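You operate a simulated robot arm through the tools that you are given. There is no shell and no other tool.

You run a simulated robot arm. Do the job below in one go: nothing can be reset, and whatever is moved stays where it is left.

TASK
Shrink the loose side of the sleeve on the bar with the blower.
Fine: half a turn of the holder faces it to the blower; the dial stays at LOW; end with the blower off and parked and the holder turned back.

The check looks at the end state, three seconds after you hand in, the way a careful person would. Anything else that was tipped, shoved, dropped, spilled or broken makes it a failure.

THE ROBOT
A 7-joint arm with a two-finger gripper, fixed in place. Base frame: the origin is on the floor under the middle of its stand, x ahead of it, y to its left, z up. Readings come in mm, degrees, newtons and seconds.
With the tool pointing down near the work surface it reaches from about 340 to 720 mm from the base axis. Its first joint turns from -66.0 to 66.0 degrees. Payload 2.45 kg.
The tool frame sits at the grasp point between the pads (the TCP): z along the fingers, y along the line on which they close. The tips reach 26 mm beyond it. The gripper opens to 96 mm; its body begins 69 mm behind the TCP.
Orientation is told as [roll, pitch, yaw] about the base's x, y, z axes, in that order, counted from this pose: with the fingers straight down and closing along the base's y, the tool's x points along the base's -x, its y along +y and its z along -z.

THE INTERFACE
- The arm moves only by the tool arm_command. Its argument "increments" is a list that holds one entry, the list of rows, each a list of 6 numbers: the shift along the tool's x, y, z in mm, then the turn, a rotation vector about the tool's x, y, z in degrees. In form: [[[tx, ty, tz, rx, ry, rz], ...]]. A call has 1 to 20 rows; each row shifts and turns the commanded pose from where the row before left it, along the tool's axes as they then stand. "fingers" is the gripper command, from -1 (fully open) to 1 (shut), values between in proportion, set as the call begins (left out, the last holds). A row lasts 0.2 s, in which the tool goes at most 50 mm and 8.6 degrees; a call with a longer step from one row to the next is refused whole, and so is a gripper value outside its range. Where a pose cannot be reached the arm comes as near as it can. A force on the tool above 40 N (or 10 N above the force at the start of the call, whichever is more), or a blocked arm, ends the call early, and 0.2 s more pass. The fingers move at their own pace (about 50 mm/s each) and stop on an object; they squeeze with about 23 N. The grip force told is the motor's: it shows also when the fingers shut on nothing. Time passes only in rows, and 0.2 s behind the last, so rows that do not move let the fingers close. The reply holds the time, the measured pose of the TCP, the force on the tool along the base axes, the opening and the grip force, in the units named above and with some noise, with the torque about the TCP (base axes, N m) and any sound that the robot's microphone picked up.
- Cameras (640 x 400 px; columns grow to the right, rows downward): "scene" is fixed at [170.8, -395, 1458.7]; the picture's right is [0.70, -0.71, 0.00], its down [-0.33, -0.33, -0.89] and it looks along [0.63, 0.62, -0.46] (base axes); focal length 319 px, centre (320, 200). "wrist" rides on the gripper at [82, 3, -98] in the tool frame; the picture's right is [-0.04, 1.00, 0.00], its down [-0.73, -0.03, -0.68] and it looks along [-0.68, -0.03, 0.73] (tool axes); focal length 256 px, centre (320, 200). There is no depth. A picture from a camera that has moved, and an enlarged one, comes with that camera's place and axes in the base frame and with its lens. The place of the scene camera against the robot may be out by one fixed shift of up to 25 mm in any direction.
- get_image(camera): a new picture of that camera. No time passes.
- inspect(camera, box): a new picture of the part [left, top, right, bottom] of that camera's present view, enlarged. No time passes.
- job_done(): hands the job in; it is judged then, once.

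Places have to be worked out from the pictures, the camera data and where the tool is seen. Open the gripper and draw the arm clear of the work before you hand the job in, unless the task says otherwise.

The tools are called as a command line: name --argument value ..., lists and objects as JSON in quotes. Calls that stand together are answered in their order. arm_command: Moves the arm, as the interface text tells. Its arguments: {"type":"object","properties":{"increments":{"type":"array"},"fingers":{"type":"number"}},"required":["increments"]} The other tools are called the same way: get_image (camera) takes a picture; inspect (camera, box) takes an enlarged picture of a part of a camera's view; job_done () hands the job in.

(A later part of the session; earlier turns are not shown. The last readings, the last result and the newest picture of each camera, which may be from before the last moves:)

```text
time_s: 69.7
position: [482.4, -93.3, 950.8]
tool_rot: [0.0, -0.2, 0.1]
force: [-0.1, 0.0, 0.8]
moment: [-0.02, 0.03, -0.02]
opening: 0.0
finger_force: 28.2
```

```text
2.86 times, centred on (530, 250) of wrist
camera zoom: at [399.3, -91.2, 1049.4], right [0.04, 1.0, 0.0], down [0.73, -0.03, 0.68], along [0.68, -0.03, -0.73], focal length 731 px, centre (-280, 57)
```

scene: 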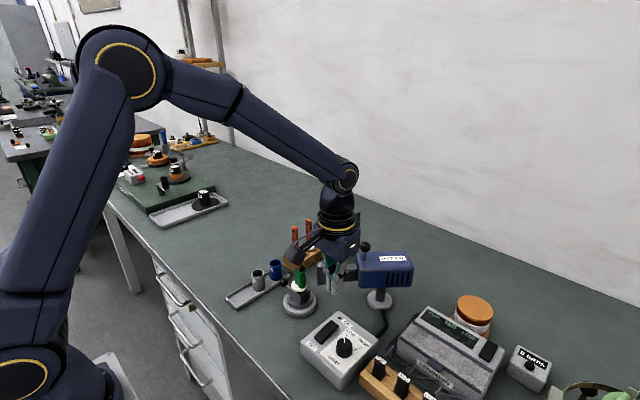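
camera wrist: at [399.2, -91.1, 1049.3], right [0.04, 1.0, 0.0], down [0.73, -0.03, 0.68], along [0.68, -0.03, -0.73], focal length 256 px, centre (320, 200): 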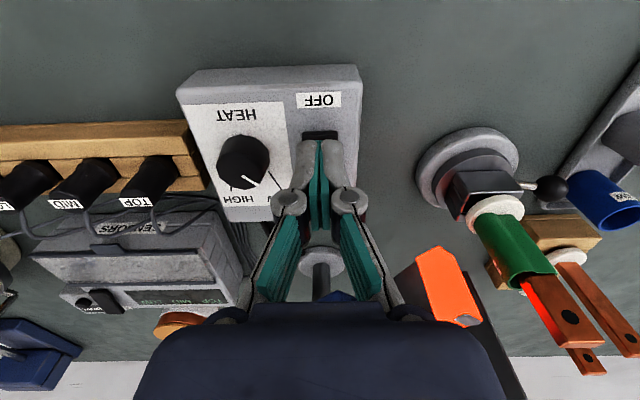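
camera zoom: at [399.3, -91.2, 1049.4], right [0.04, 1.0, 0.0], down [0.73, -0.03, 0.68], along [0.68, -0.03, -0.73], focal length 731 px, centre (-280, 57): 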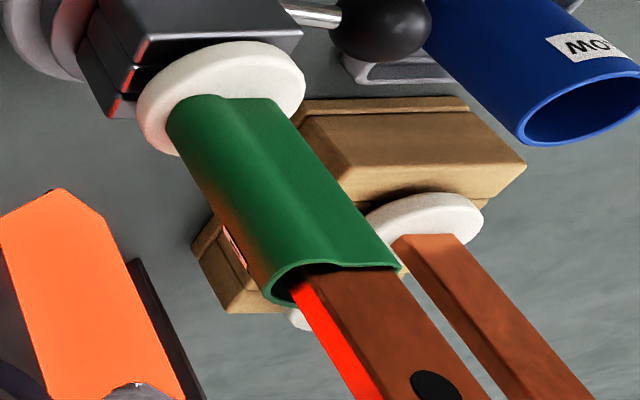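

It keeps tightening steadily with no scorching. Another second and a half.

arm_command --increments '[[[0, 0, 0, 0, 0, 0], [0, 0, 0, 0, 0, 0], [0, 0, 0, 0, 0, 0], [0, 0, 0, 0, 0, 0], [0, 0, 0, 0, 0, 0], [0, 0, 0, 0, 0, 0], [0, 0, 0, 0, 0, 0]]]'

inspect --camera "wrist" --box '[460, 180, 600, 320]'

```text
time_s: 71.3
position: [481.3, -94.1, 951.0]
tool_rot: [0.0, -0.2, 0.2]
force: [0.0, -0.5, -0.4]
moment: [0.0, 0.0, 0.01]
opening: 0.0
finger_force: 28.4
```

```text
2.86 times, centred on (530, 250) of wrist
camera zoom: at [399.3, -91.1, 1049.4], right [0.04, 1.0, 0.0], down [0.73, -0.03, 0.68], along [0.68, -0.03, -0.73], focal length 731 px, centre (-280, 57)
```

zoom: 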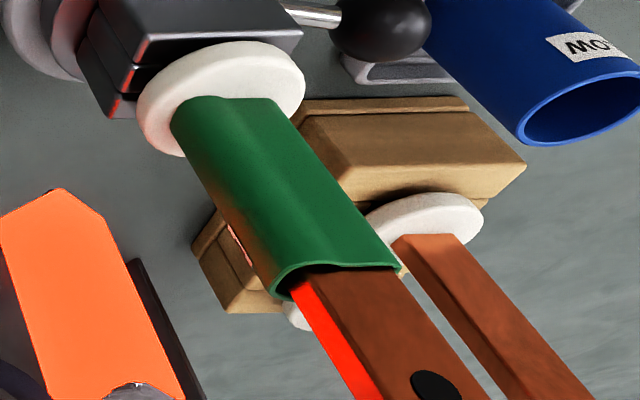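

The gap is closing further. I wait another 1.4 s.

arm_command --increments '[[[0, 0, 0, 0, 0, 0], [0, 0, 0, 0, 0, 0], [0, 0, 0, 0, 0, 0], [0, 0, 0, 0, 0, 0], [0, 0, 0, 0, 0, 0], [0, 0, 0, 0, 0, 0]]]'

inspect --camera "wrist" --box '[460, 180, 600, 320]'

inspect --camera "wrist" --box '[490, 220, 570, 300]'

```text
time_s: 72.7
position: [482.4, -94.9, 951.7]
tool_rot: [0.0, -0.2, 0.1]
force: [-0.5, 0.3, -0.4]
moment: [-0.01, -0.01, 0.01]
opening: 0.0
finger_force: 28.4
```

```text
2.86 times, centred on (530, 250) of wrist
camera zoom: at [399.3, -91.2, 1049.4], right [0.04, 1.0, 0.0], down [0.73, -0.03, 0.68], along [0.68, -0.03, -0.73], focal length 731 px, centre (-280, 57)
```

zoom: 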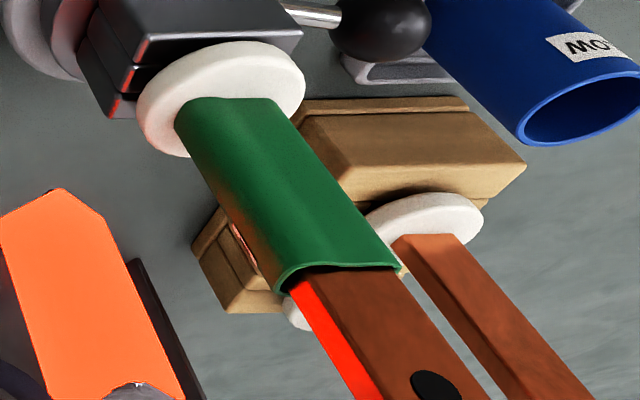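

```text
5.00 times, centred on (530, 260) of wrist
camera zoom: at [399.3, -91.2, 1049.4], right [0.04, 1.0, 0.0], down [0.73, -0.03, 0.68], along [0.68, -0.03, -0.73], focal length 1280 px, centre (-730, -100)
```

zoom: 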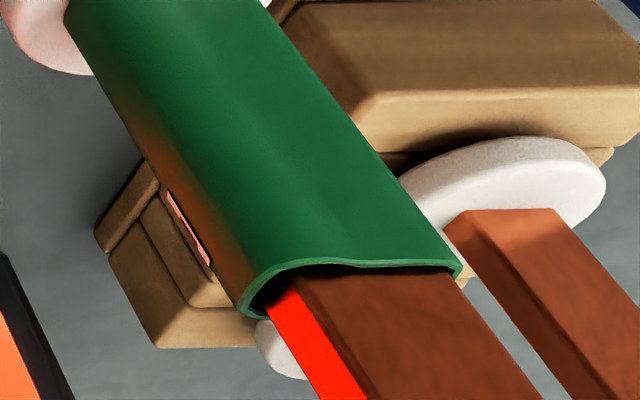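

A small gap remains near the nozzle-side edge; the brownish tint is the glow's reflection present from the start. One more second.

arm_command --increments '[[[0, 0, 0, 0, 0, 0], [0, 0, 0, 0, 0, 0], [0, 0, 0, 0, 0, 0], [0, 0, 0, 0, 0, 0]]]'

inspect --camera "wrist" --box '[490, 220, 570, 300]'

inspect --camera "wrist" --box '[460, 180, 600, 320]'

```text
time_s: 73.7
position: [481.1, -93.7, 951.0]
tool_rot: [0.0, -0.2, 0.1]
force: [-0.2, -0.3, 0.0]
moment: [0.02, -0.02, 0.02]
opening: 0.0
finger_force: 28.6
```

```text
5.00 times, centred on (530, 260) of wrist
camera zoom: at [399.3, -91.2, 1049.4], right [0.04, 1.0, 0.0], down [0.73, -0.03, 0.68], along [0.68, -0.03, -0.73], focal length 1280 px, centre (-730, -100)
```

zoom: 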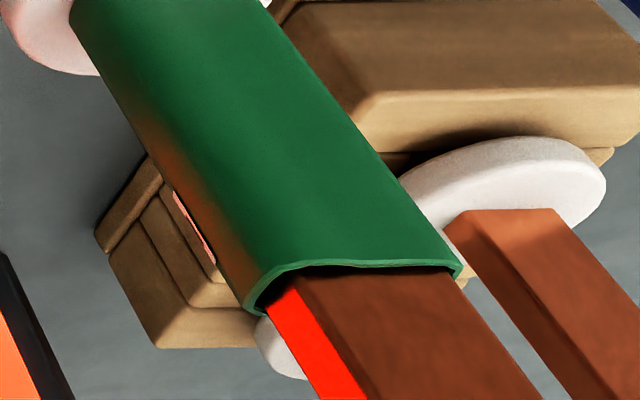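

```text
2.86 times, centred on (530, 250) of wrist
camera zoom: at [399.3, -91.2, 1049.4], right [0.04, 1.0, 0.0], down [0.73, -0.03, 0.68], along [0.68, -0.03, -0.73], focal length 731 px, centre (-280, 57)
```

zoom: 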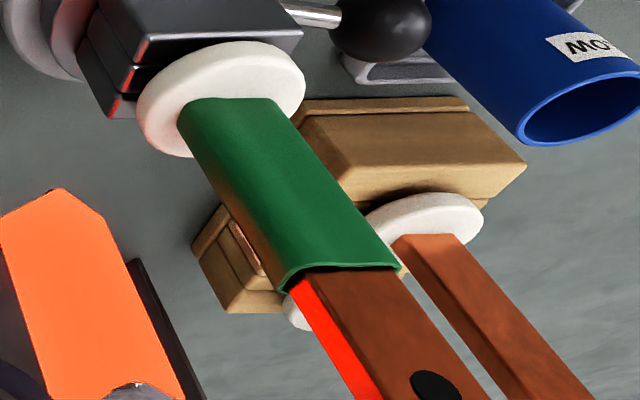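

Nearly tight now, still moving slightly. I wait another 1.2 s and compare again.

arm_command --increments '[[[0, 0, 0, 0, 0, 0], [0, 0, 0, 0, 0, 0], [0, 0, 0, 0, 0, 0], [0, 0, 0, 0, 0, 0], [0, 0, 0, 0, 0, 0]]]'

inspect --camera "wrist" --box '[490, 220, 570, 300]'

inspect --camera "wrist" --box '[460, 180, 600, 320]'

```text
time_s: 74.9
position: [483.1, -94.3, 950.9]
tool_rot: [0.0, -0.2, 0.1]
force: [-0.5, 0.6, -0.3]
moment: [0.02, -0.02, -0.03]
opening: 0.0
finger_force: 28.8
```

```text
5.00 times, centred on (530, 260) of wrist
camera zoom: at [399.3, -91.2, 1049.4], right [0.04, 1.0, 0.0], down [0.73, -0.03, 0.68], along [0.68, -0.03, -0.73], focal length 1280 px, centre (-730, -100)
```

zoom: 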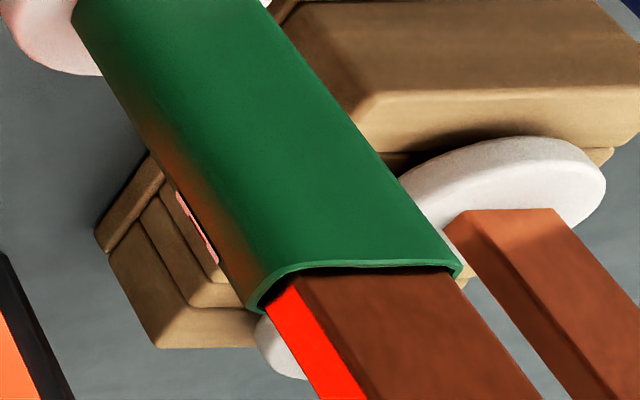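

```text
2.86 times, centred on (530, 250) of wrist
camera zoom: at [399.3, -91.2, 1049.4], right [0.04, 1.0, 0.0], down [0.73, -0.03, 0.68], along [0.68, -0.03, -0.73], focal length 731 px, centre (-280, 57)
```

zoom: 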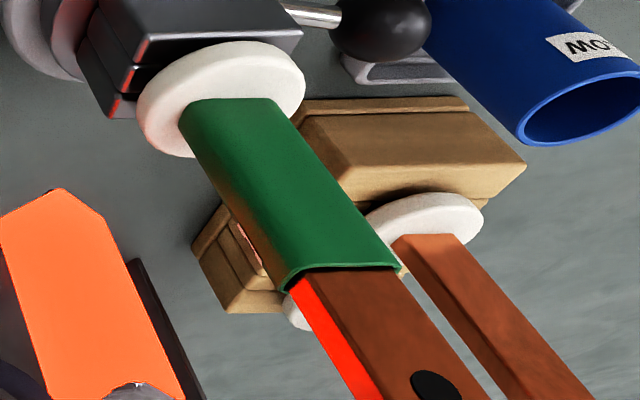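

Only a sliver of gap is left on the visible nozzle side. Another 1.2 s and compare.

arm_command --increments '[[[0, 0, 0, 0, 0, 0], [0, 0, 0, 0, 0, 0], [0, 0, 0, 0, 0, 0], [0, 0, 0, 0, 0, 0], [0, 0, 0, 0, 0, 0]]]'

inspect --camera "wrist" --box '[490, 220, 570, 300]'

inspect --camera "wrist" --box '[515, 250, 555, 290]'

```text
time_s: 76.1
position: [481.7, -93.7, 952.3]
tool_rot: [-0.1, -0.2, 0.1]
force: [-0.5, 0.2, -0.3]
moment: [-0.01, 0.04, 0.02]
opening: 0.0
finger_force: 28.6
```

```text
5.00 times, centred on (530, 260) of wrist
camera zoom: at [399.3, -91.2, 1049.4], right [0.04, 1.0, 0.0], down [0.73, -0.03, 0.68], along [0.68, -0.03, -0.73], focal length 1280 px, centre (-730, -100)
```

zoom: 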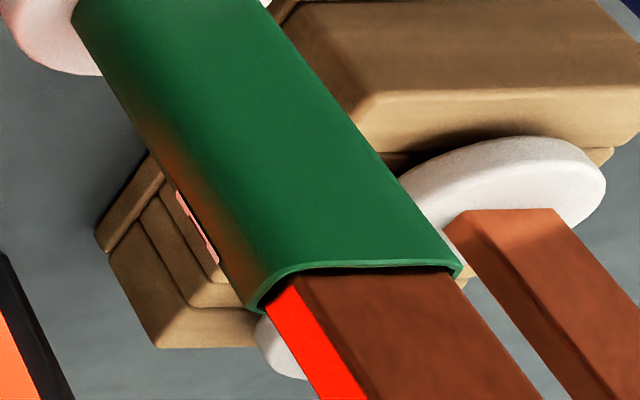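

```text
10.00 times, centred on (535, 270) of wrist
camera zoom: at [399.3, -91.2, 1049.4], right [0.04, 1.0, 0.0], down [0.73, -0.03, 0.68], along [0.68, -0.03, -0.73], focal length 2560 px, centre (-1830, -500)
```

zoom: 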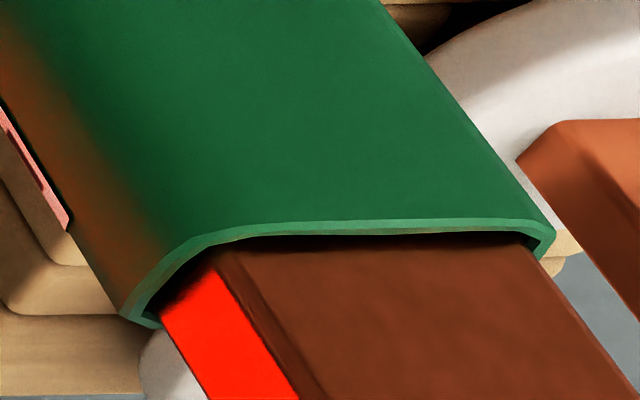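

No change between the last two pictures, so the shrink is complete and even. I now press OFF: lower quickly to just above the raised OFF end.

arm_command --increments '[[[0, 0, 5, 0, 0, 0], [0, 0, 5, 0, 0, 0], [0, 0, 4, 0, 0, 0], [0, 0, 2, 0, 0, 0], [0, 0, 1, 0, 0, 0], [0, 0, 1, 0, 0, 0]]]'

inspect --camera "scene" --box '[295, 290, 385, 390]'

```text
time_s: 77.5
position: [484.4, -94.8, 933.5]
tool_rot: [0.0, -0.2, 0.0]
force: [-0.3, 1.5, 4.2]
moment: [0.04, -0.03, 0.03]
opening: 5.8
finger_force: 28.5
```

```text
4.00 times, centred on (340, 340) of scene
camera zoom: at [170.7, -395.0, 1458.8], right [0.7, -0.71, 0.0], down [-0.33, -0.33, -0.89], along [0.63, 0.62, -0.46], focal length 1276 px, centre (240, -360)
```

zoom: 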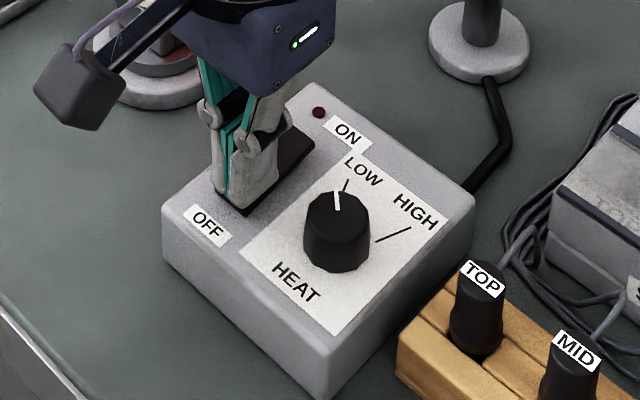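

The LED is out and the rocker is back at OFF. I lift off the switch and rise to a safe height, then check box, blower and sleeve.

arm_command --increments '[[[0, 0, -8, 0, 0, 0], [0, 0, -20, 0, 0, 0], [0, 0, -45, 0, 0, 0], [0, 0, -45, 0, 0, 0], [0, 0, -45, 0, 0, 0], [0, 0, -45, 0, 0, 0], [-40, 6.5, 0, 0, 0, 0], [0, 0, 0, 0, 0, 0]]]'

get_image --camera "wrist"

inspect --camera "scene" --box '[270, 230, 430, 390]'

inspect --camera "scene" --box '[275, 245, 345, 315]'

```text
time_s: 79.3
position: [522.7, -86.3, 1141.3]
tool_rot: [0.0, -0.2, 0.2]
force: [0.5, 0.2, 0.5]
moment: [0.03, 0.0, 0.04]
opening: 0.0
finger_force: 28.7
```

```text
taken
camera wrist: at [439.8, -84.0, 1240.1], right [0.04, 1.0, 0.0], down [0.73, -0.03, 0.68], along [0.68, -0.03, -0.73], focal length 256 px, centre (320, 200)
```

wrist: 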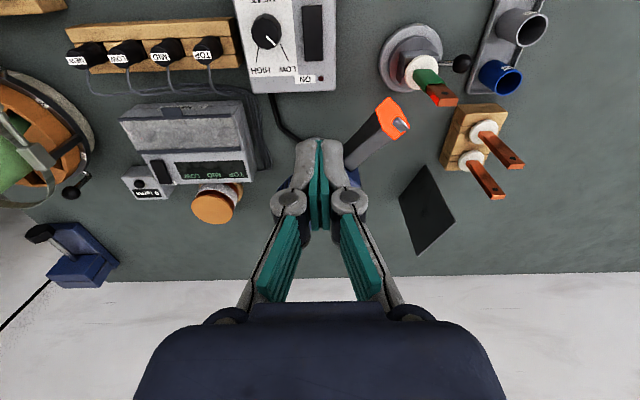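

```text
2.50 times, centred on (350, 310) of scene
camera zoom: at [170.8, -395.0, 1458.7], right [0.7, -0.71, 0.0], down [-0.33, -0.33, -0.89], along [0.63, 0.62, -0.46], focal length 797 px, centre (245, -75)
```

zoom: 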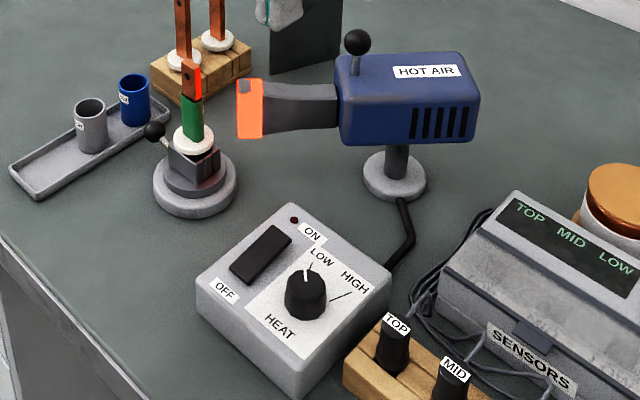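

```text
5.71 times, centred on (310, 280) of scene
camera zoom: at [170.8, -395.0, 1458.7], right [0.7, -0.71, 0.0], down [-0.33, -0.33, -0.89], along [0.63, 0.62, -0.46], focal length 1822 px, centre (377, -257)
```

zoom: 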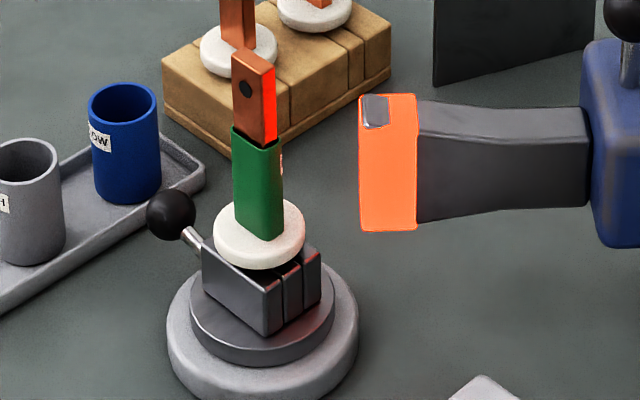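

The sleeve now hugs the bar; LED is off and the dial still at LOW. I check the sleeve from the wrist camera at this angle too.

inspect --camera "wrist" --box '[370, 20, 470, 120]'

inspect --camera "wrist" --box '[405, 60, 455, 110]'

```text
4.00 times, centred on (420, 70) of wrist
camera zoom: at [439.8, -84.0, 1240.1], right [0.04, 1.0, 0.0], down [0.73, -0.03, 0.68], along [0.68, -0.03, -0.73], focal length 1024 px, centre (-80, 720)
```

zoom: 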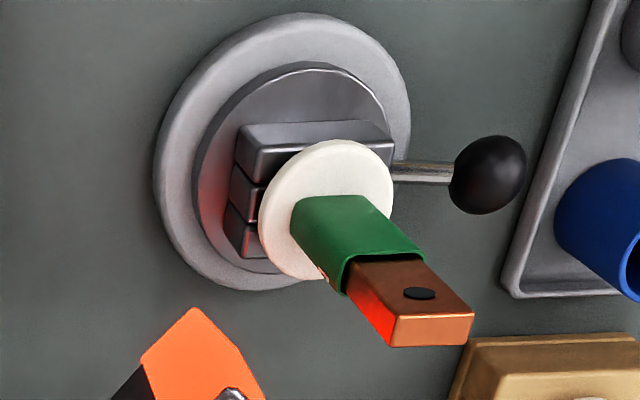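

```text
8.00 times, centred on (430, 85) of wrist
camera zoom: at [439.8, -84.0, 1240.1], right [0.04, 1.0, 0.0], down [0.73, -0.03, 0.68], along [0.68, -0.03, -0.73], focal length 2048 px, centre (-560, 1120)
```

zoom: 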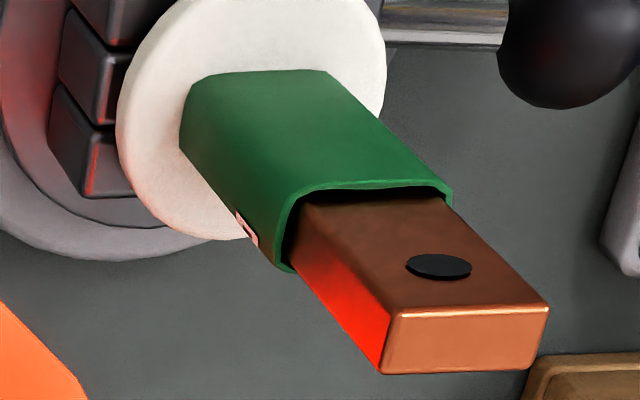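

The sleeve is snug all round the visible sides. Now I park the blower: I turn the tool to yaw +90 with the 10° outward tilt again, open to 44 mm, and go above the blower's ball at about (646, −68).

arm_command --increments '[[[0, 0, 0, 0, -5, 0], [0, 0, 0, 0, -5, 0], [0, 0, 0, 0, 0, -8.5], [0, 0, 0, 0, 0, -8.5], [0, 0, 0, 0, 0, -8.5], [0, 0, 0, 0, 0, -8.5], [0, 0, 0, 0, 0, -8.5], [0, 0, 0, 0, 0, -8.5], [0, 0, 0, 0, 0, -8.5], [0, 0, 0, 0, 0, -8.5], [0, 0, 0, 0, 0, -8.5], [0, 0, 0, 0, 0, -8.5], [0, 0, 0, 0, 0, -5], [-6, -40, 3.7, 0, 0, 0], [-6, -40, 3.7, 0, 0, 0], [-6, -40, 3.7, 0, 0, 0], [0, 0, 0, 0, 0, 0]]]' --fingers 0.083

get_image --camera "wrist"

inspect --camera "wrist" --box '[220, 0, 480, 200]'

```text
time_s: 82.9
position: [645.7, -71.3, 1150.3]
tool_rot: [-10.2, 0.0, 90.1]
force: [-0.1, -0.3, 0.1]
moment: [-0.02, 0.0, 0.0]
opening: 44.2
finger_force: 0.0
```

```text
taken
camera wrist: at [624.4, -151.9, 1246.6], right [-0.98, 0.04, -0.18], down [-0.09, 0.73, 0.67], along [0.15, 0.68, -0.72], focal length 256 px, centre (320, 200)
```

wrist: 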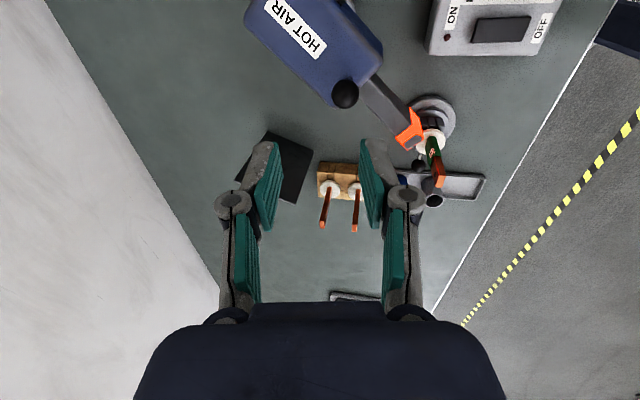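

```text
2.00 times, centred on (350, 100) of wrist
camera zoom: at [624.4, -151.9, 1246.6], right [-0.98, 0.04, -0.18], down [-0.09, 0.73, 0.67], along [0.15, 0.68, -0.72], focal length 512 px, centre (260, 400)
```

zoom: 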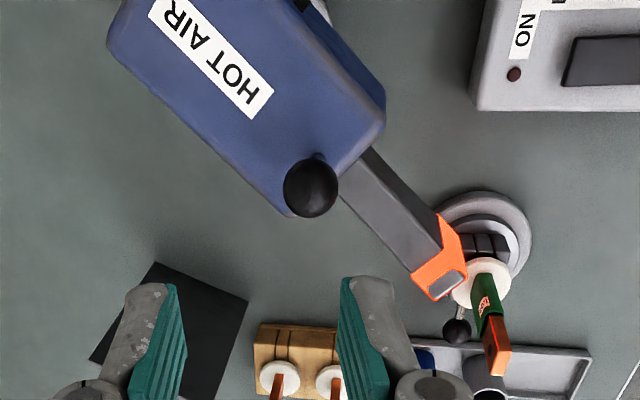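

The ball is at (644.5, −68.6). I lower around it in steps to TCP z ≈ 1034.

arm_command --increments '[[[-2.3, 7.5, 40, 0, 0, 0], [0, 7, 36, 0, 0, 0], [0, 5, 24, 0, 0, 0], [0, 2.9, 14, 0, 0, 0], [0, 0, 0, 0, 0, 0]]]'

get_image --camera "wrist"

inspect --camera "scene" --box '[280, 200, 440, 320]'

```text
time_s: 84.1
position: [640.8, -66.8, 1035.6]
tool_rot: [-10.3, 0.1, 90.1]
force: [0.3, 0.8, 0.3]
moment: [0.0, 0.0, 0.0]
opening: 43.9
finger_force: 0.2
```

```text
taken
camera wrist: at [620.1, -148.8, 1132.3], right [-0.98, 0.04, -0.18], down [-0.09, 0.73, 0.67], along [0.16, 0.68, -0.72], focal length 256 px, centre (320, 200)
```

wrist: 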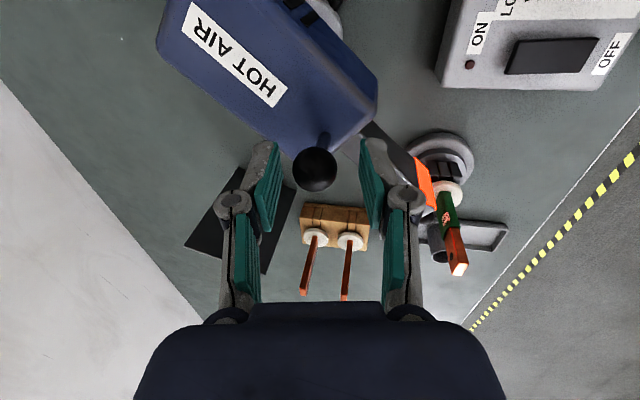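

```text
3.33 times, centred on (360, 260) of scene
camera zoom: at [170.8, -395.0, 1458.7], right [0.7, -0.71, 0.0], down [-0.33, -0.33, -0.89], along [0.63, 0.62, -0.46], focal length 1063 px, centre (187, 0)
```

zoom: 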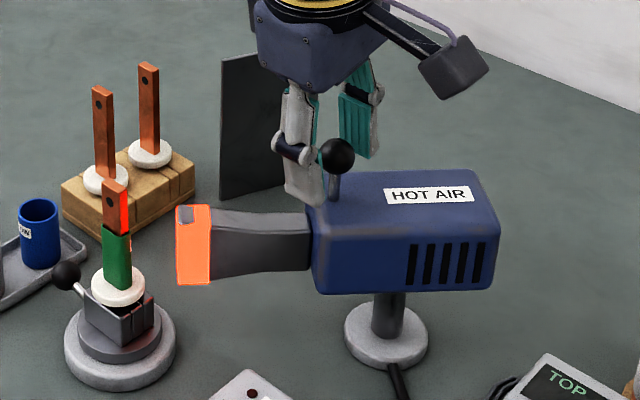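

The ball is inside the fingers. I close to the 30 mm cage and push the blower back clockwise along its arc, first to about the middle.

arm_command --increments '[[[0, 0, 0, 0, 0, 0], [0, 0, 0, 0, 0, 0], [-1.3, -5.1, 0.9, 0, 0, 0], [-1.3, -5.1, 0.9, 0, 0, 0], [-1.3, -5.1, 0.9, 0, 0, 0], [-2.65, -5.0, 0.9, 0, 0, 0], [-2.65, -5.0, 0.9, 0, 0, 0], [-1.25, -5.55, 1.0, 0, 0, 0], [-1.25, -5.55, 1.0, 0, 0, 0], [0, 0, 0, 0, 0, 0]]]' --fingers 0.375

get_image --camera "wrist"

inspect --camera "scene" --box '[280, 180, 440, 320]'

```text
time_s: 86.3
position: [678.9, -54.6, 1034.2]
tool_rot: [-10.1, 0.1, 90.1]
force: [-2.3, 0.3, 0.5]
moment: [-0.06, 0.02, -0.03]
opening: 31.6
finger_force: 0.7
```

```text
taken
camera wrist: at [656.4, -137.1, 1131.8], right [-0.98, 0.04, -0.18], down [-0.09, 0.73, 0.67], along [0.16, 0.68, -0.72], focal length 256 px, centre (320, 200)
```

wrist: 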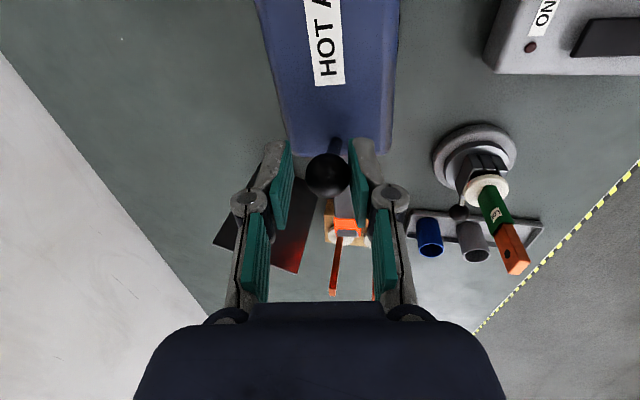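

```text
2.86 times, centred on (360, 250) of scene
camera zoom: at [170.7, -395.0, 1458.7], right [0.7, -0.71, 0.0], down [-0.33, -0.33, -0.89], along [0.63, 0.62, -0.46], focal length 911 px, centre (206, 57)
```

zoom: 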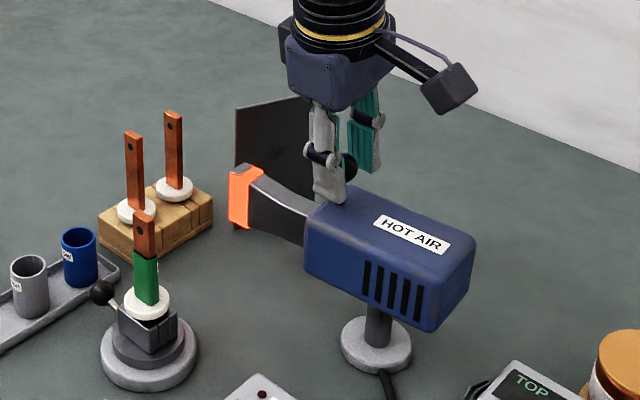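

The blower follows well with about 2 N. I push the second half back toward the park heading in front of the plate.

arm_command --increments '[[[0.3, -5.6, 1.0, 0, 0, 0], [0.4, -5.6, 1.0, 0, 0, 0], [1.5, -4.4, 0.8, 0, 0, 0], [1.6, -4.0, 0.7, 0, 0, 0], [0, 0, 0, 0, 0, 0]]]'

get_image --camera "wrist"

inspect --camera "scene" --box '[325, 205, 420, 320]'

```text
time_s: 87.5
position: [698.0, -58.4, 1035.8]
tool_rot: [-10.2, -0.1, 90.2]
force: [0.0, -0.1, 0.0]
moment: [-0.03, 0.05, 0.01]
opening: 30.1
finger_force: 0.1
```

```text
taken
camera wrist: at [677.1, -141.1, 1132.1], right [-0.98, 0.04, -0.18], down [-0.09, 0.73, 0.67], along [0.16, 0.68, -0.72], focal length 256 px, centre (320, 200)
```

wrist: 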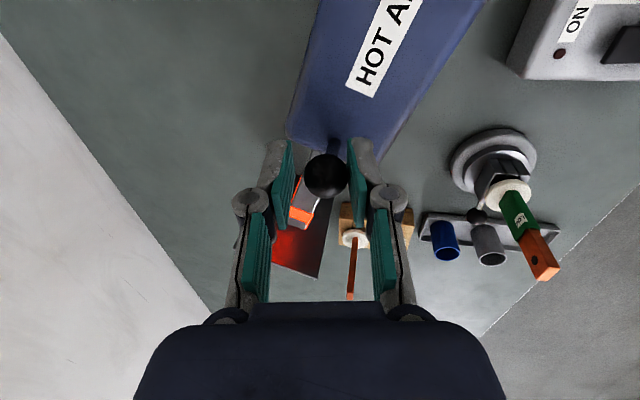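

```text
3.48 times, centred on (372, 262) of scene
camera zoom: at [170.8, -395.0, 1458.7], right [0.7, -0.71, 0.0], down [-0.33, -0.33, -0.89], along [0.63, 0.62, -0.46], focal length 1109 px, centre (137, -17)
```

zoom: 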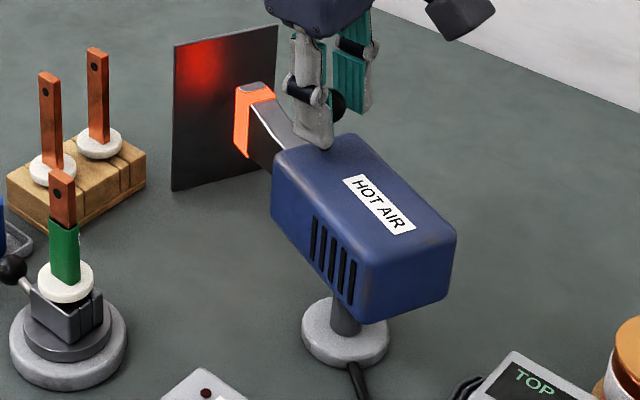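

The picture matches the original parked view (label, body corners and nozzle in the same places), with the nozzle facing the plate. I open the fingers and rise clear of the ball.

arm_command --increments '[[[0, 0, 0, 0, 0, 0], [0, -2.6, -14.8, 0, 0, 0], [0, -5.2, -29.6, 0, 0, 0], [0, -5.2, -29.6, 0, 0, 0], [0, 0, 0, 0, 0, 0]]]' --fingers 0.0

inspect --camera "scene" --box '[325, 205, 420, 320]'

get_image --camera "wrist"

```text
time_s: 88.7
position: [698.3, -59.2, 1110.7]
tool_rot: [-10.2, 0.0, 90.1]
force: [-0.9, -0.3, -0.3]
moment: [0.0, 0.0, -0.02]
opening: 48.0
finger_force: 0.1
```

```text
3.48 times, centred on (372, 262) of scene
camera zoom: at [170.8, -395.0, 1458.7], right [0.7, -0.71, 0.0], down [-0.33, -0.33, -0.89], along [0.63, 0.62, -0.46], focal length 1109 px, centre (137, -17)
```

zoom: 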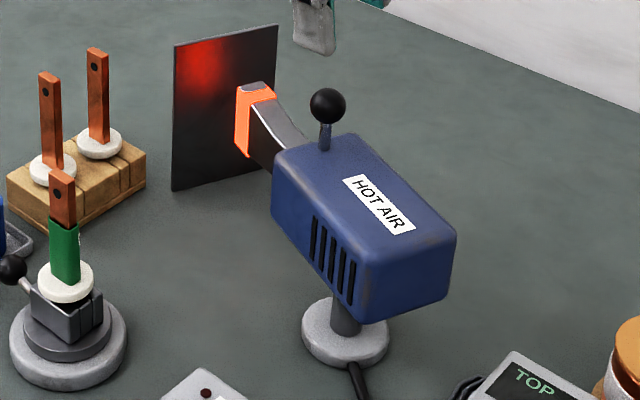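

```text
taken
camera wrist: at [677.1, -141.8, 1206.7], right [-0.98, 0.04, -0.18], down [-0.09, 0.73, 0.67], along [0.16, 0.68, -0.72], focal length 256 px, centre (320, 200)
```

wrist: 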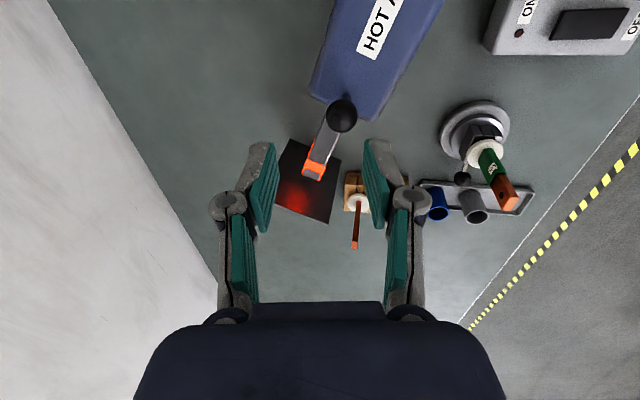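

The blower is parked exactly as at the start (ball at the same pixel), LED dark, only the nozzle still glowing hot toward the plate. Now I go back to the holder: move over to (540, 90) at a safe height and straighten the tool.

arm_command --increments '[[[-29.8, 30.4, -9.4, 0, 0, 0], [-29.8, 30.4, -9.4, 0, 0, 0], [-29.8, 30.4, -9.4, 0, 0, 0], [-29.8, 30.4, -9.4, 0, 0, 0], [-29.8, 30.4, -9.4, 0, 0, 0], [0, 0, 0, 0, 0, 8.5], [0, 0, 0, 0, 0, 8.5], [0, 0, 0, 0, 0, 8.5], [0, 0, 0, 0, 0, 8.5], [0, 0, 0, 0, 0, 8.5], [0, 0, 0, 0, 0, 8.5], [0, 0, 0, 0, 0, 8.5], [0, 0, 0, 0, 0, 8.5], [0, 0, 0, 0, 0, 8.5], [0, 0, 0, 0, 0, 8.5], [0, 0, 0, 0, 0, 5], [0, 0, 0, 0, 5, 0], [0, 0, 0, 0, 5, 0], [0, 0, 0, 0, 0, 0]]]' --fingers 0.25

get_image --camera "wrist"

```text
time_s: 92.7
position: [538.9, 89.5, 1130.1]
tool_rot: [0.0, -0.1, 0.0]
force: [0.3, -0.6, 0.3]
moment: [-0.05, 0.0, 0.03]
opening: 36.0
finger_force: 0.0
```

```text
taken
camera wrist: at [456.3, 92.4, 1228.1], right [0.04, 1.0, 0.0], down [0.73, -0.03, 0.68], along [0.68, -0.03, -0.73], focal length 256 px, centre (320, 200)
```

wrist: 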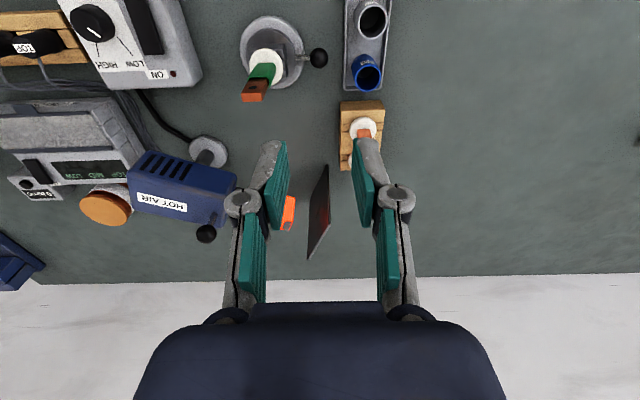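

I turn to yaw −90, lean 10° outward again (as when I left the lever) and lower to z ≈ 1000 above the lever ball.

arm_command --increments '[[[0, 0, 0, 0, 0, 8.5], [0, 0, 0, 0, 0, 8.5], [0, 0, 0, 0, 0, 8.5], [0, 0, 0, 0, 0, 8.5], [0, 0, 0, 0, 0, 8.5], [0, 0, 0, 0, 0, 8.5], [0, 0, 0, 0, 0, 8.5], [0, 0, 0, 0, 0, 8.5], [0, 0, 0, 0, 0, 8.5], [0, 0, 0, 0, 0, 8.5], [0, 0, 0, 0, 0, 5], [0, 0, 0, 0, -5, 0], [0, 0, 0, 0, -5, 0], [7.53, 0, 42.7, 0, 0, 0], [7.53, 0, 42.7, 0, 0, 0], [7.53, 0, 42.7, 0, 0, 0], [0, 0, 0, 0, 0, 0]]]'

get_image --camera "wrist"

inspect --camera "scene" --box '[230, 190, 400, 330]'

```text
time_s: 96.3
position: [541.5, 91.0, 1000.2]
tool_rot: [0.2, -10.0, -90.0]
force: [0.9, 0.3, -0.6]
moment: [0.0, 0.01, 0.0]
opening: 36.1
finger_force: 0.0
```

```text
taken
camera wrist: at [543.4, 188.0, 1081.8], right [1.0, -0.04, 0.01], down [-0.03, -0.6, 0.8], along [-0.02, -0.8, -0.6], focal length 256 px, centre (320, 200)
```

wrist: 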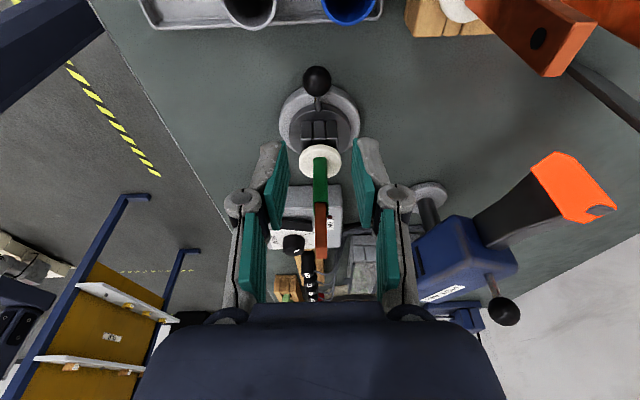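

```text
2.86 times, centred on (315, 260) of scene
camera zoom: at [170.8, -395.0, 1458.7], right [0.7, -0.71, 0.0], down [-0.33, -0.33, -0.89], along [0.63, 0.62, -0.46], focal length 911 px, centre (334, 29)
```

zoom: 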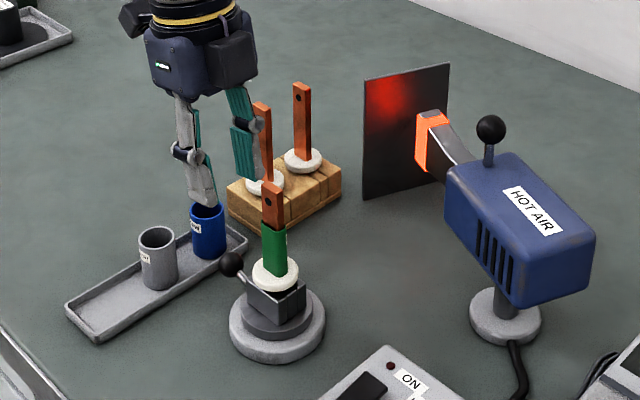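

The lever ball reads (539, 88). I correct 2.5 mm in x and lower toward it in steps.

arm_command --increments '[[[-1, -2.5, 0, 0, 0, 0], [6.94, 0, 39.4, 0, 0, 0], [5.2, 0, 29.5, 0, 0, 0], [0, 0, 0, 0, 0, 0]]]'

get_image --camera "wrist"

```text
time_s: 97.3
position: [538.7, 90.9, 928.0]
tool_rot: [0.2, -10.0, -90.0]
force: [0.3, -0.3, -0.2]
moment: [0.01, 0.03, -0.01]
opening: 36.0
finger_force: 0.0
```

```text
taken
camera wrist: at [540.6, 187.0, 1011.2], right [1.0, -0.04, 0.01], down [-0.03, -0.6, 0.8], along [-0.02, -0.8, -0.6], focal length 256 px, centre (320, 200)
```

wrist: 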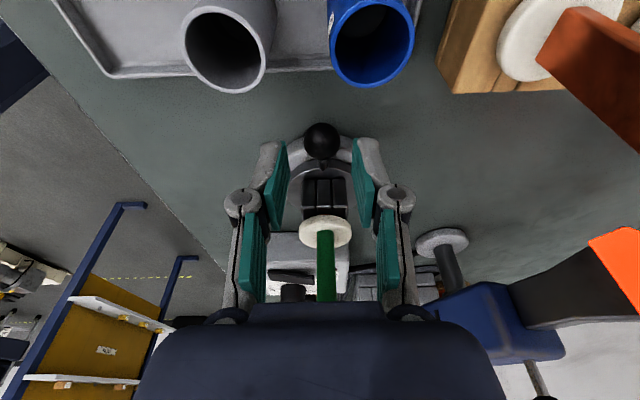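

Well centred. I lower the last 20 mm, close to the 27 mm cage and start turning back counter-clockwise with 20° as a test.

arm_command --increments '[[[1.7, 0, 9.85, 0, 0, 0], [1.7, 0, 9.85, 0, 0, 0], [0, 0, 0, 0, 0, 0]]]'

arm_command --increments '[[[0, 0, 0, 0, 0, 0], [0, 0, 0, 0, 0, 0], [-0.22, -5.18, 0.04, -0.87, 0, -4.92], [-0.22, -5.18, 0.04, -0.87, 0, -4.92], [-0.22, -5.18, 0.04, -0.87, 0, -4.92], [-0.22, -5.18, 0.04, -0.87, 0, -4.92], [0, 0, 0, 0, 0, 0]]]' --fingers 0.44

get_image --camera "wrist"

```text
time_s: 98.1
position: [538.3, 90.5, 909.0]
tool_rot: [0.2, -10.0, -90.0]
force: [1.1, 0.3, 0.2]
moment: [-0.03, 0.03, -0.01]
opening: 36.1
finger_force: 0.0
```

```text
time_s: 99.7
position: [518.0, 84.9, 910.1]
tool_rot: [0.1, -10.0, -69.9]
force: [0.1, 0.5, 0.3]
moment: [0.04, 0.0, 0.0]
opening: 27.1
finger_force: 0.2
```

```text
taken
camera wrist: at [485.8, 177.6, 992.0], right [0.95, 0.31, 0.01], down [0.18, -0.58, 0.8], along [0.25, -0.76, -0.6], focal length 256 px, centre (320, 200)
```

wrist: 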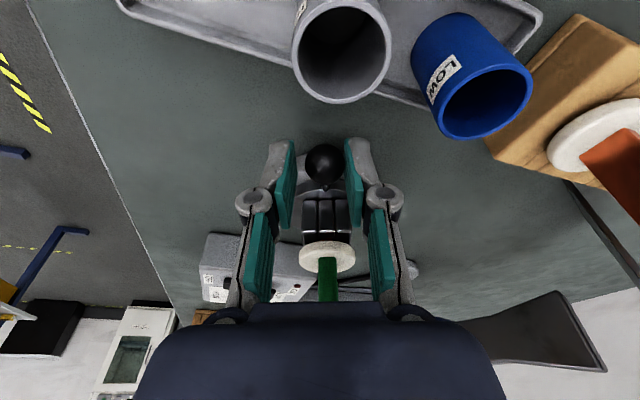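

The lever follows again. I continue counter-clockwise by 60°.

arm_command --increments '[[[-0.22, -5.18, 0.04, -0.87, 0, -4.92], [-0.22, -5.18, 0.04, -0.87, 0, -4.92], [-0.22, -5.18, 0.04, -0.87, 0, -4.92], [-0.22, -5.18, 0.04, -0.87, 0, -4.92], [-0.22, -5.18, 0.04, -0.87, 0, -4.92], [-0.22, -5.18, 0.04, -0.87, 0, -4.92], [-0.22, -5.18, 0.04, -0.87, 0, -4.92], [-0.22, -5.18, 0.04, -0.87, 0, -4.92], [-0.22, -5.18, 0.04, -0.87, 0, -4.92], [-0.22, -5.18, 0.04, -0.87, 0, -4.92], [-0.22, -5.18, 0.04, -0.87, 0, -4.92], [-0.22, -5.18, 0.04, -0.87, 0, -4.92], [0, 0, 0, 0, 0, 0]]]'

get_image --camera "wrist"

```text
time_s: 102.5
position: [478.1, 39.0, 910.6]
tool_rot: [-0.1, -10.2, -9.9]
force: [0.3, -0.1, 0.0]
moment: [0.0, 0.01, 0.01]
opening: 27.3
finger_force: 0.3
```

```text
taken
camera wrist: at [382.3, 59.7, 992.2], right [0.21, 0.98, 0.01], down [0.59, -0.13, 0.8], along [0.78, -0.16, -0.6], focal length 256 px, centre (320, 200)
```

wrist: 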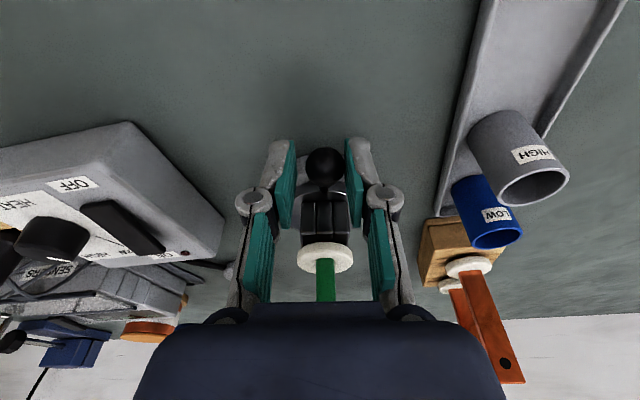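

The ball rides on the trailing finger, force near zero. I continue another 60°.

arm_command --increments '[[[-0.22, -5.18, 0.04, -0.87, 0, -4.92], [-0.22, -5.18, 0.04, -0.87, 0, -4.92], [-0.22, -5.18, 0.04, -0.87, 0, -4.92], [-0.22, -5.18, 0.04, -0.87, 0, -4.92], [-0.22, -5.18, 0.04, -0.87, 0, -4.92], [-0.22, -5.18, 0.04, -0.87, 0, -4.92], [-0.22, -5.18, 0.04, -0.87, 0, -4.92], [-0.22, -5.18, 0.04, -0.87, 0, -4.92], [-0.22, -5.18, 0.04, -0.87, 0, -4.92], [-0.22, -5.18, 0.04, -0.87, 0, -4.92], [-0.22, -5.18, 0.04, -0.87, 0, -4.92], [-0.22, -5.18, 0.04, -0.87, 0, -4.92], [0, 0, 0, 0, 0, 0]]]'

get_image --camera "wrist"

get_image --camera "scene"

```text
time_s: 105.3
position: [499.5, -17.6, 909.9]
tool_rot: [-0.1, -10.1, 50.1]
force: [-0.8, -0.2, -0.4]
moment: [-0.03, 0.02, 0.02]
opening: 27.2
finger_force: 0.3
```

```text
taken
camera wrist: at [433.5, -90.7, 992.4], right [-0.74, 0.67, 0.0], down [0.41, 0.44, 0.8], along [0.53, 0.59, -0.6], focal length 256 px, centre (320, 200)
```

wrist: 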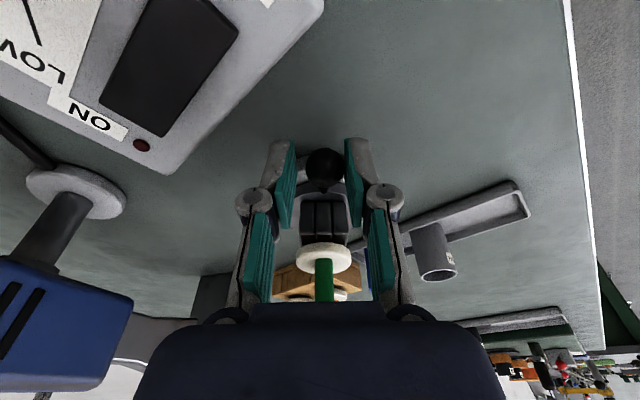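

```text
taken
```

scene: 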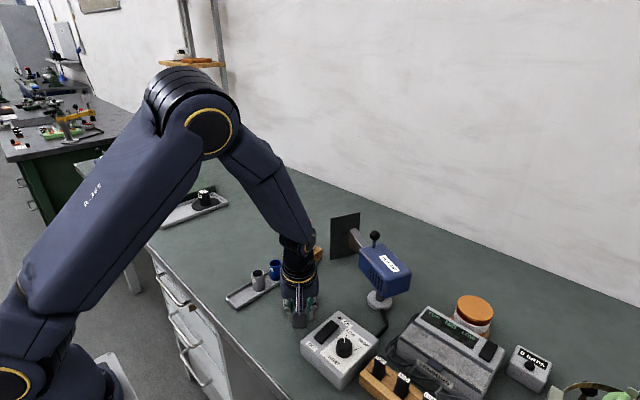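

Good; the nozzle no longer glows either. I do the last ~43° (to yaw 93, allowing for the cage play).

arm_command --increments '[[[-0.257, -5.564, 0.045, -0.933, 0, -5.293], [-0.257, -5.564, 0.045, -0.933, 0, -5.293], [-0.257, -5.564, 0.045, -0.933, 0, -5.293], [-0.257, -5.564, 0.045, -0.933, 0, -5.293], [-0.257, -5.564, 0.045, -0.933, 0, -5.293], [-0.257, -5.564, 0.045, -0.933, 0, -5.293], [-0.257, -5.564, 0.045, -0.933, 0, -5.293], [0, 0, 0, 0, 0, 0]]]'

get_image --camera "wrist"

inspect --camera "scene" --box '[250, 200, 390, 330]'

```text
time_s: 107.1
position: [534.1, -30.8, 911.0]
tool_rot: [-0.2, -9.9, 87.8]
force: [-0.2, -0.3, -0.6]
moment: [0.0, -0.01, 0.0]
opening: 27.0
finger_force: 0.0
```

```text
taken
camera wrist: at [526.4, -128.4, 993.6], right [-1.0, 0.08, 0.0], down [0.05, 0.6, 0.8], along [0.06, 0.79, -0.6], focal length 256 px, centre (320, 200)
```

wrist: 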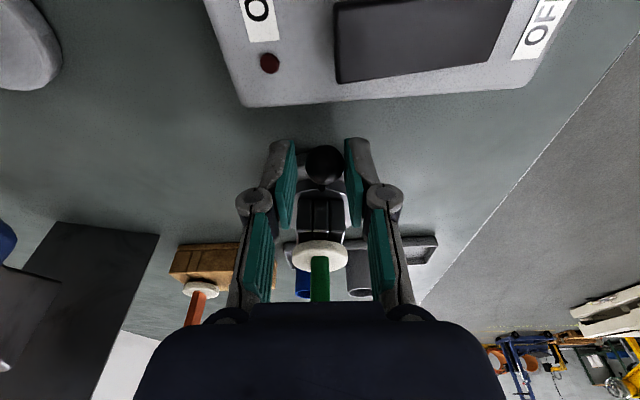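

```text
3.08 times, centred on (320, 265) of scene
camera zoom: at [170.8, -395.0, 1458.7], right [0.7, -0.71, 0.0], down [-0.33, -0.33, -0.89], along [0.63, 0.62, -0.46], focal length 981 px, centre (320, 0)
```

zoom: 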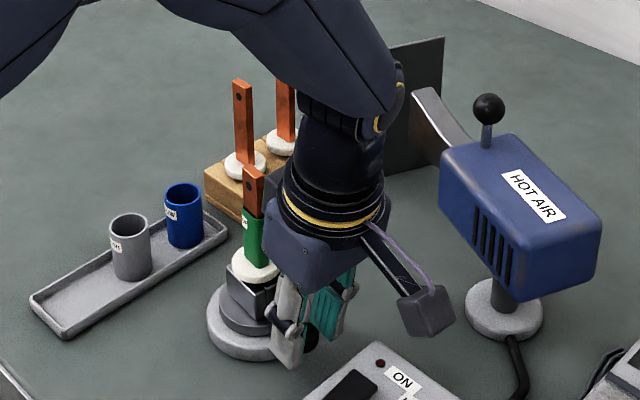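

The ball is at about (532, −28), 7° short of its original place (539.5, −28.7). I add two rows of 3.6°.

arm_command --increments '[[[-0.117, -3.73, 0.02, -0.625, 0, -3.545], [-0.117, -3.73, 0.02, -0.625, 0, -3.545], [0, 0, 0, 0, 0, 0]]]'

get_image --camera "wrist"

inspect --camera "wrist" --box '[260, 120, 380, 240]'

```text
time_s: 107.9
position: [542.3, -30.6, 911.6]
tool_rot: [-0.2, -10.0, 94.9]
force: [-0.6, 0.7, -0.9]
moment: [0.03, -0.01, 0.0]
opening: 26.9
finger_force: 0.0
```

```text
taken
camera wrist: at [545.8, -127.4, 994.0], right [-1.0, -0.04, 0.0], down [-0.02, 0.6, 0.8], along [-0.04, 0.8, -0.61], focal length 256 px, centre (320, 200)
```

wrist: 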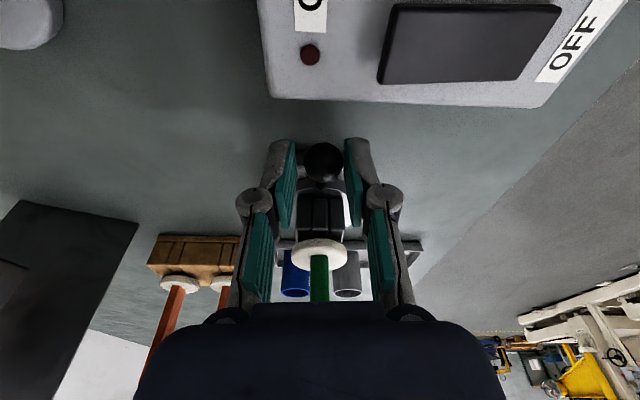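

```text
3.33 times, centred on (320, 180) of wrist
camera zoom: at [545.8, -127.4, 994.0], right [-1.0, -0.04, 0.0], down [-0.02, 0.6, 0.8], along [-0.04, 0.8, -0.61], focal length 853 px, centre (320, 267)
```

zoom: 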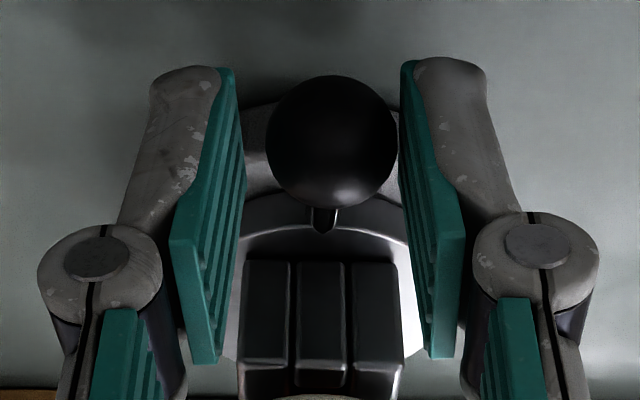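

The ball now sits at about (538.7, −29.5), within 1° of the original. I nudge the last 0.7°, open the fingers and rise straight up.

arm_command --increments '[[[0, -0.75, 0, -0.12, 0, -0.69], [0, 0, 0, 0, 0, 0]]]'

arm_command --increments '[[[0, 0, 0, 0, 0, 0], [-3.47, 0, -19.7, 0, 0, 0], [-6.94, 0, -39.4, 0, 0, 0], [-7.64, 0, -43.33, 0, 0, 0], [-7.64, 0, -43.33, 0, 0, 0], [-7.64, 0, -43.33, 0, 0, 0], [-7.64, 0, -43.33, 0, 0, 0], [0, 0, 0, 0, 0, 0]]]' --fingers 0.25

inspect --camera "scene" --box '[276, 245, 332, 320]'

get_image --camera "scene"

```text
time_s: 108.5
position: [545.2, -30.8, 911.3]
tool_rot: [-0.1, -10.0, 95.5]
force: [-0.4, 0.2, 0.5]
moment: [0.03, -0.01, -0.02]
opening: 27.4
finger_force: 0.3
```

```text
time_s: 110.3
position: [539.6, -28.8, 1148.4]
tool_rot: [-0.2, -10.0, 95.5]
force: [0.3, 0.9, -0.3]
moment: [0.02, -0.02, 0.0]
opening: 36.2
finger_force: 0.0
```

```text
5.33 times, centred on (304, 282) of scene
camera zoom: at [170.8, -395.0, 1458.7], right [0.7, -0.71, 0.0], down [-0.33, -0.33, -0.89], along [0.63, 0.62, -0.46], focal length 1701 px, centre (405, -240)
```

zoom: 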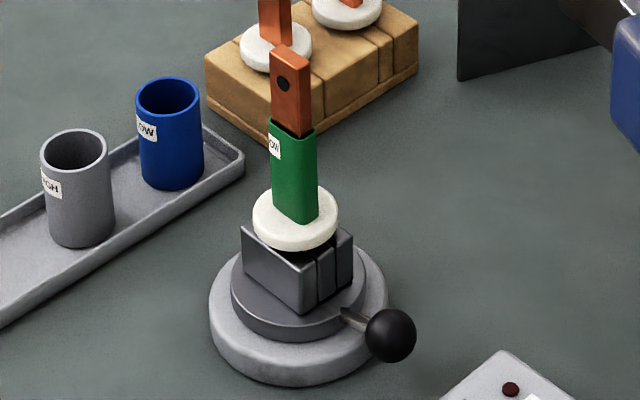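

```text
taken
```

scene: 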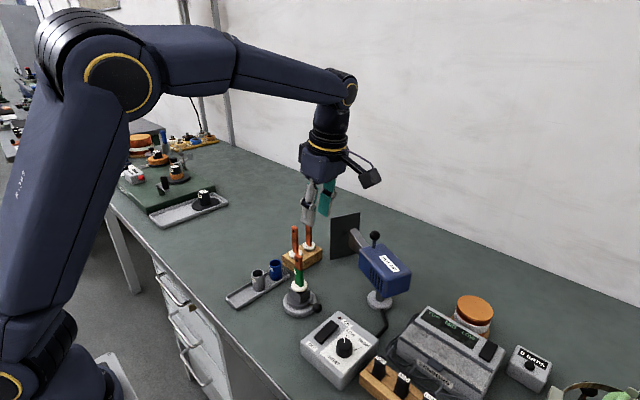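

The lever ball is at exactly the same pixel as at the start, and the sleeve is slim against the bar. I check the formerly loose (robot-facing) side from the wrist camera before withdrawing.

get_image --camera "wrist"

inspect --camera "wrist" --box '[270, 60, 390, 200]'

```text
taken
camera wrist: at [545.3, -126.6, 1230.9], right [-1.0, -0.06, 0.0], down [-0.03, 0.6, 0.8], along [-0.05, 0.79, -0.6], focal length 256 px, centre (320, 200)
```

wrist: 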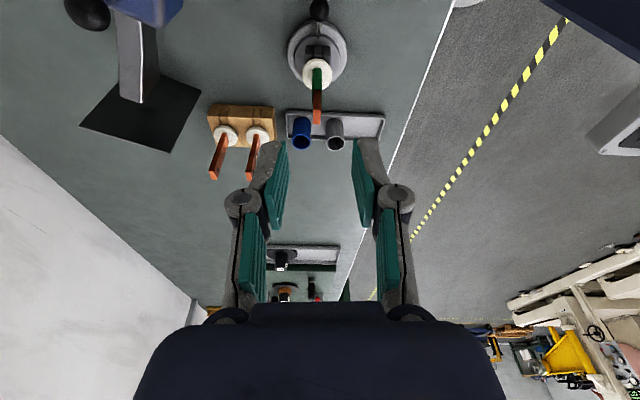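

```text
2.86 times, centred on (330, 130) of wrist
camera zoom: at [545.3, -126.6, 1230.9], right [-1.0, -0.06, 0.0], down [-0.03, 0.6, 0.8], along [-0.05, 0.79, -0.6], focal length 731 px, centre (291, 400)
```

zoom: 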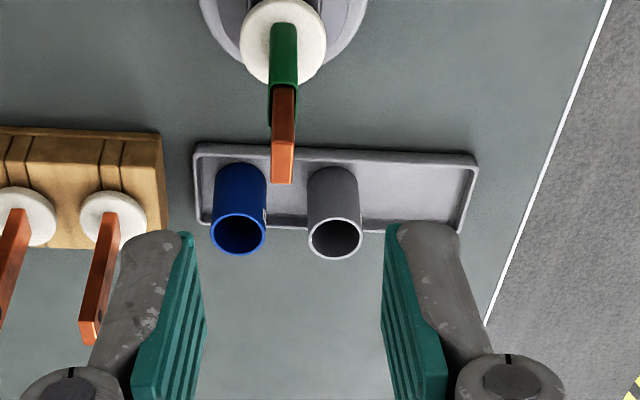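

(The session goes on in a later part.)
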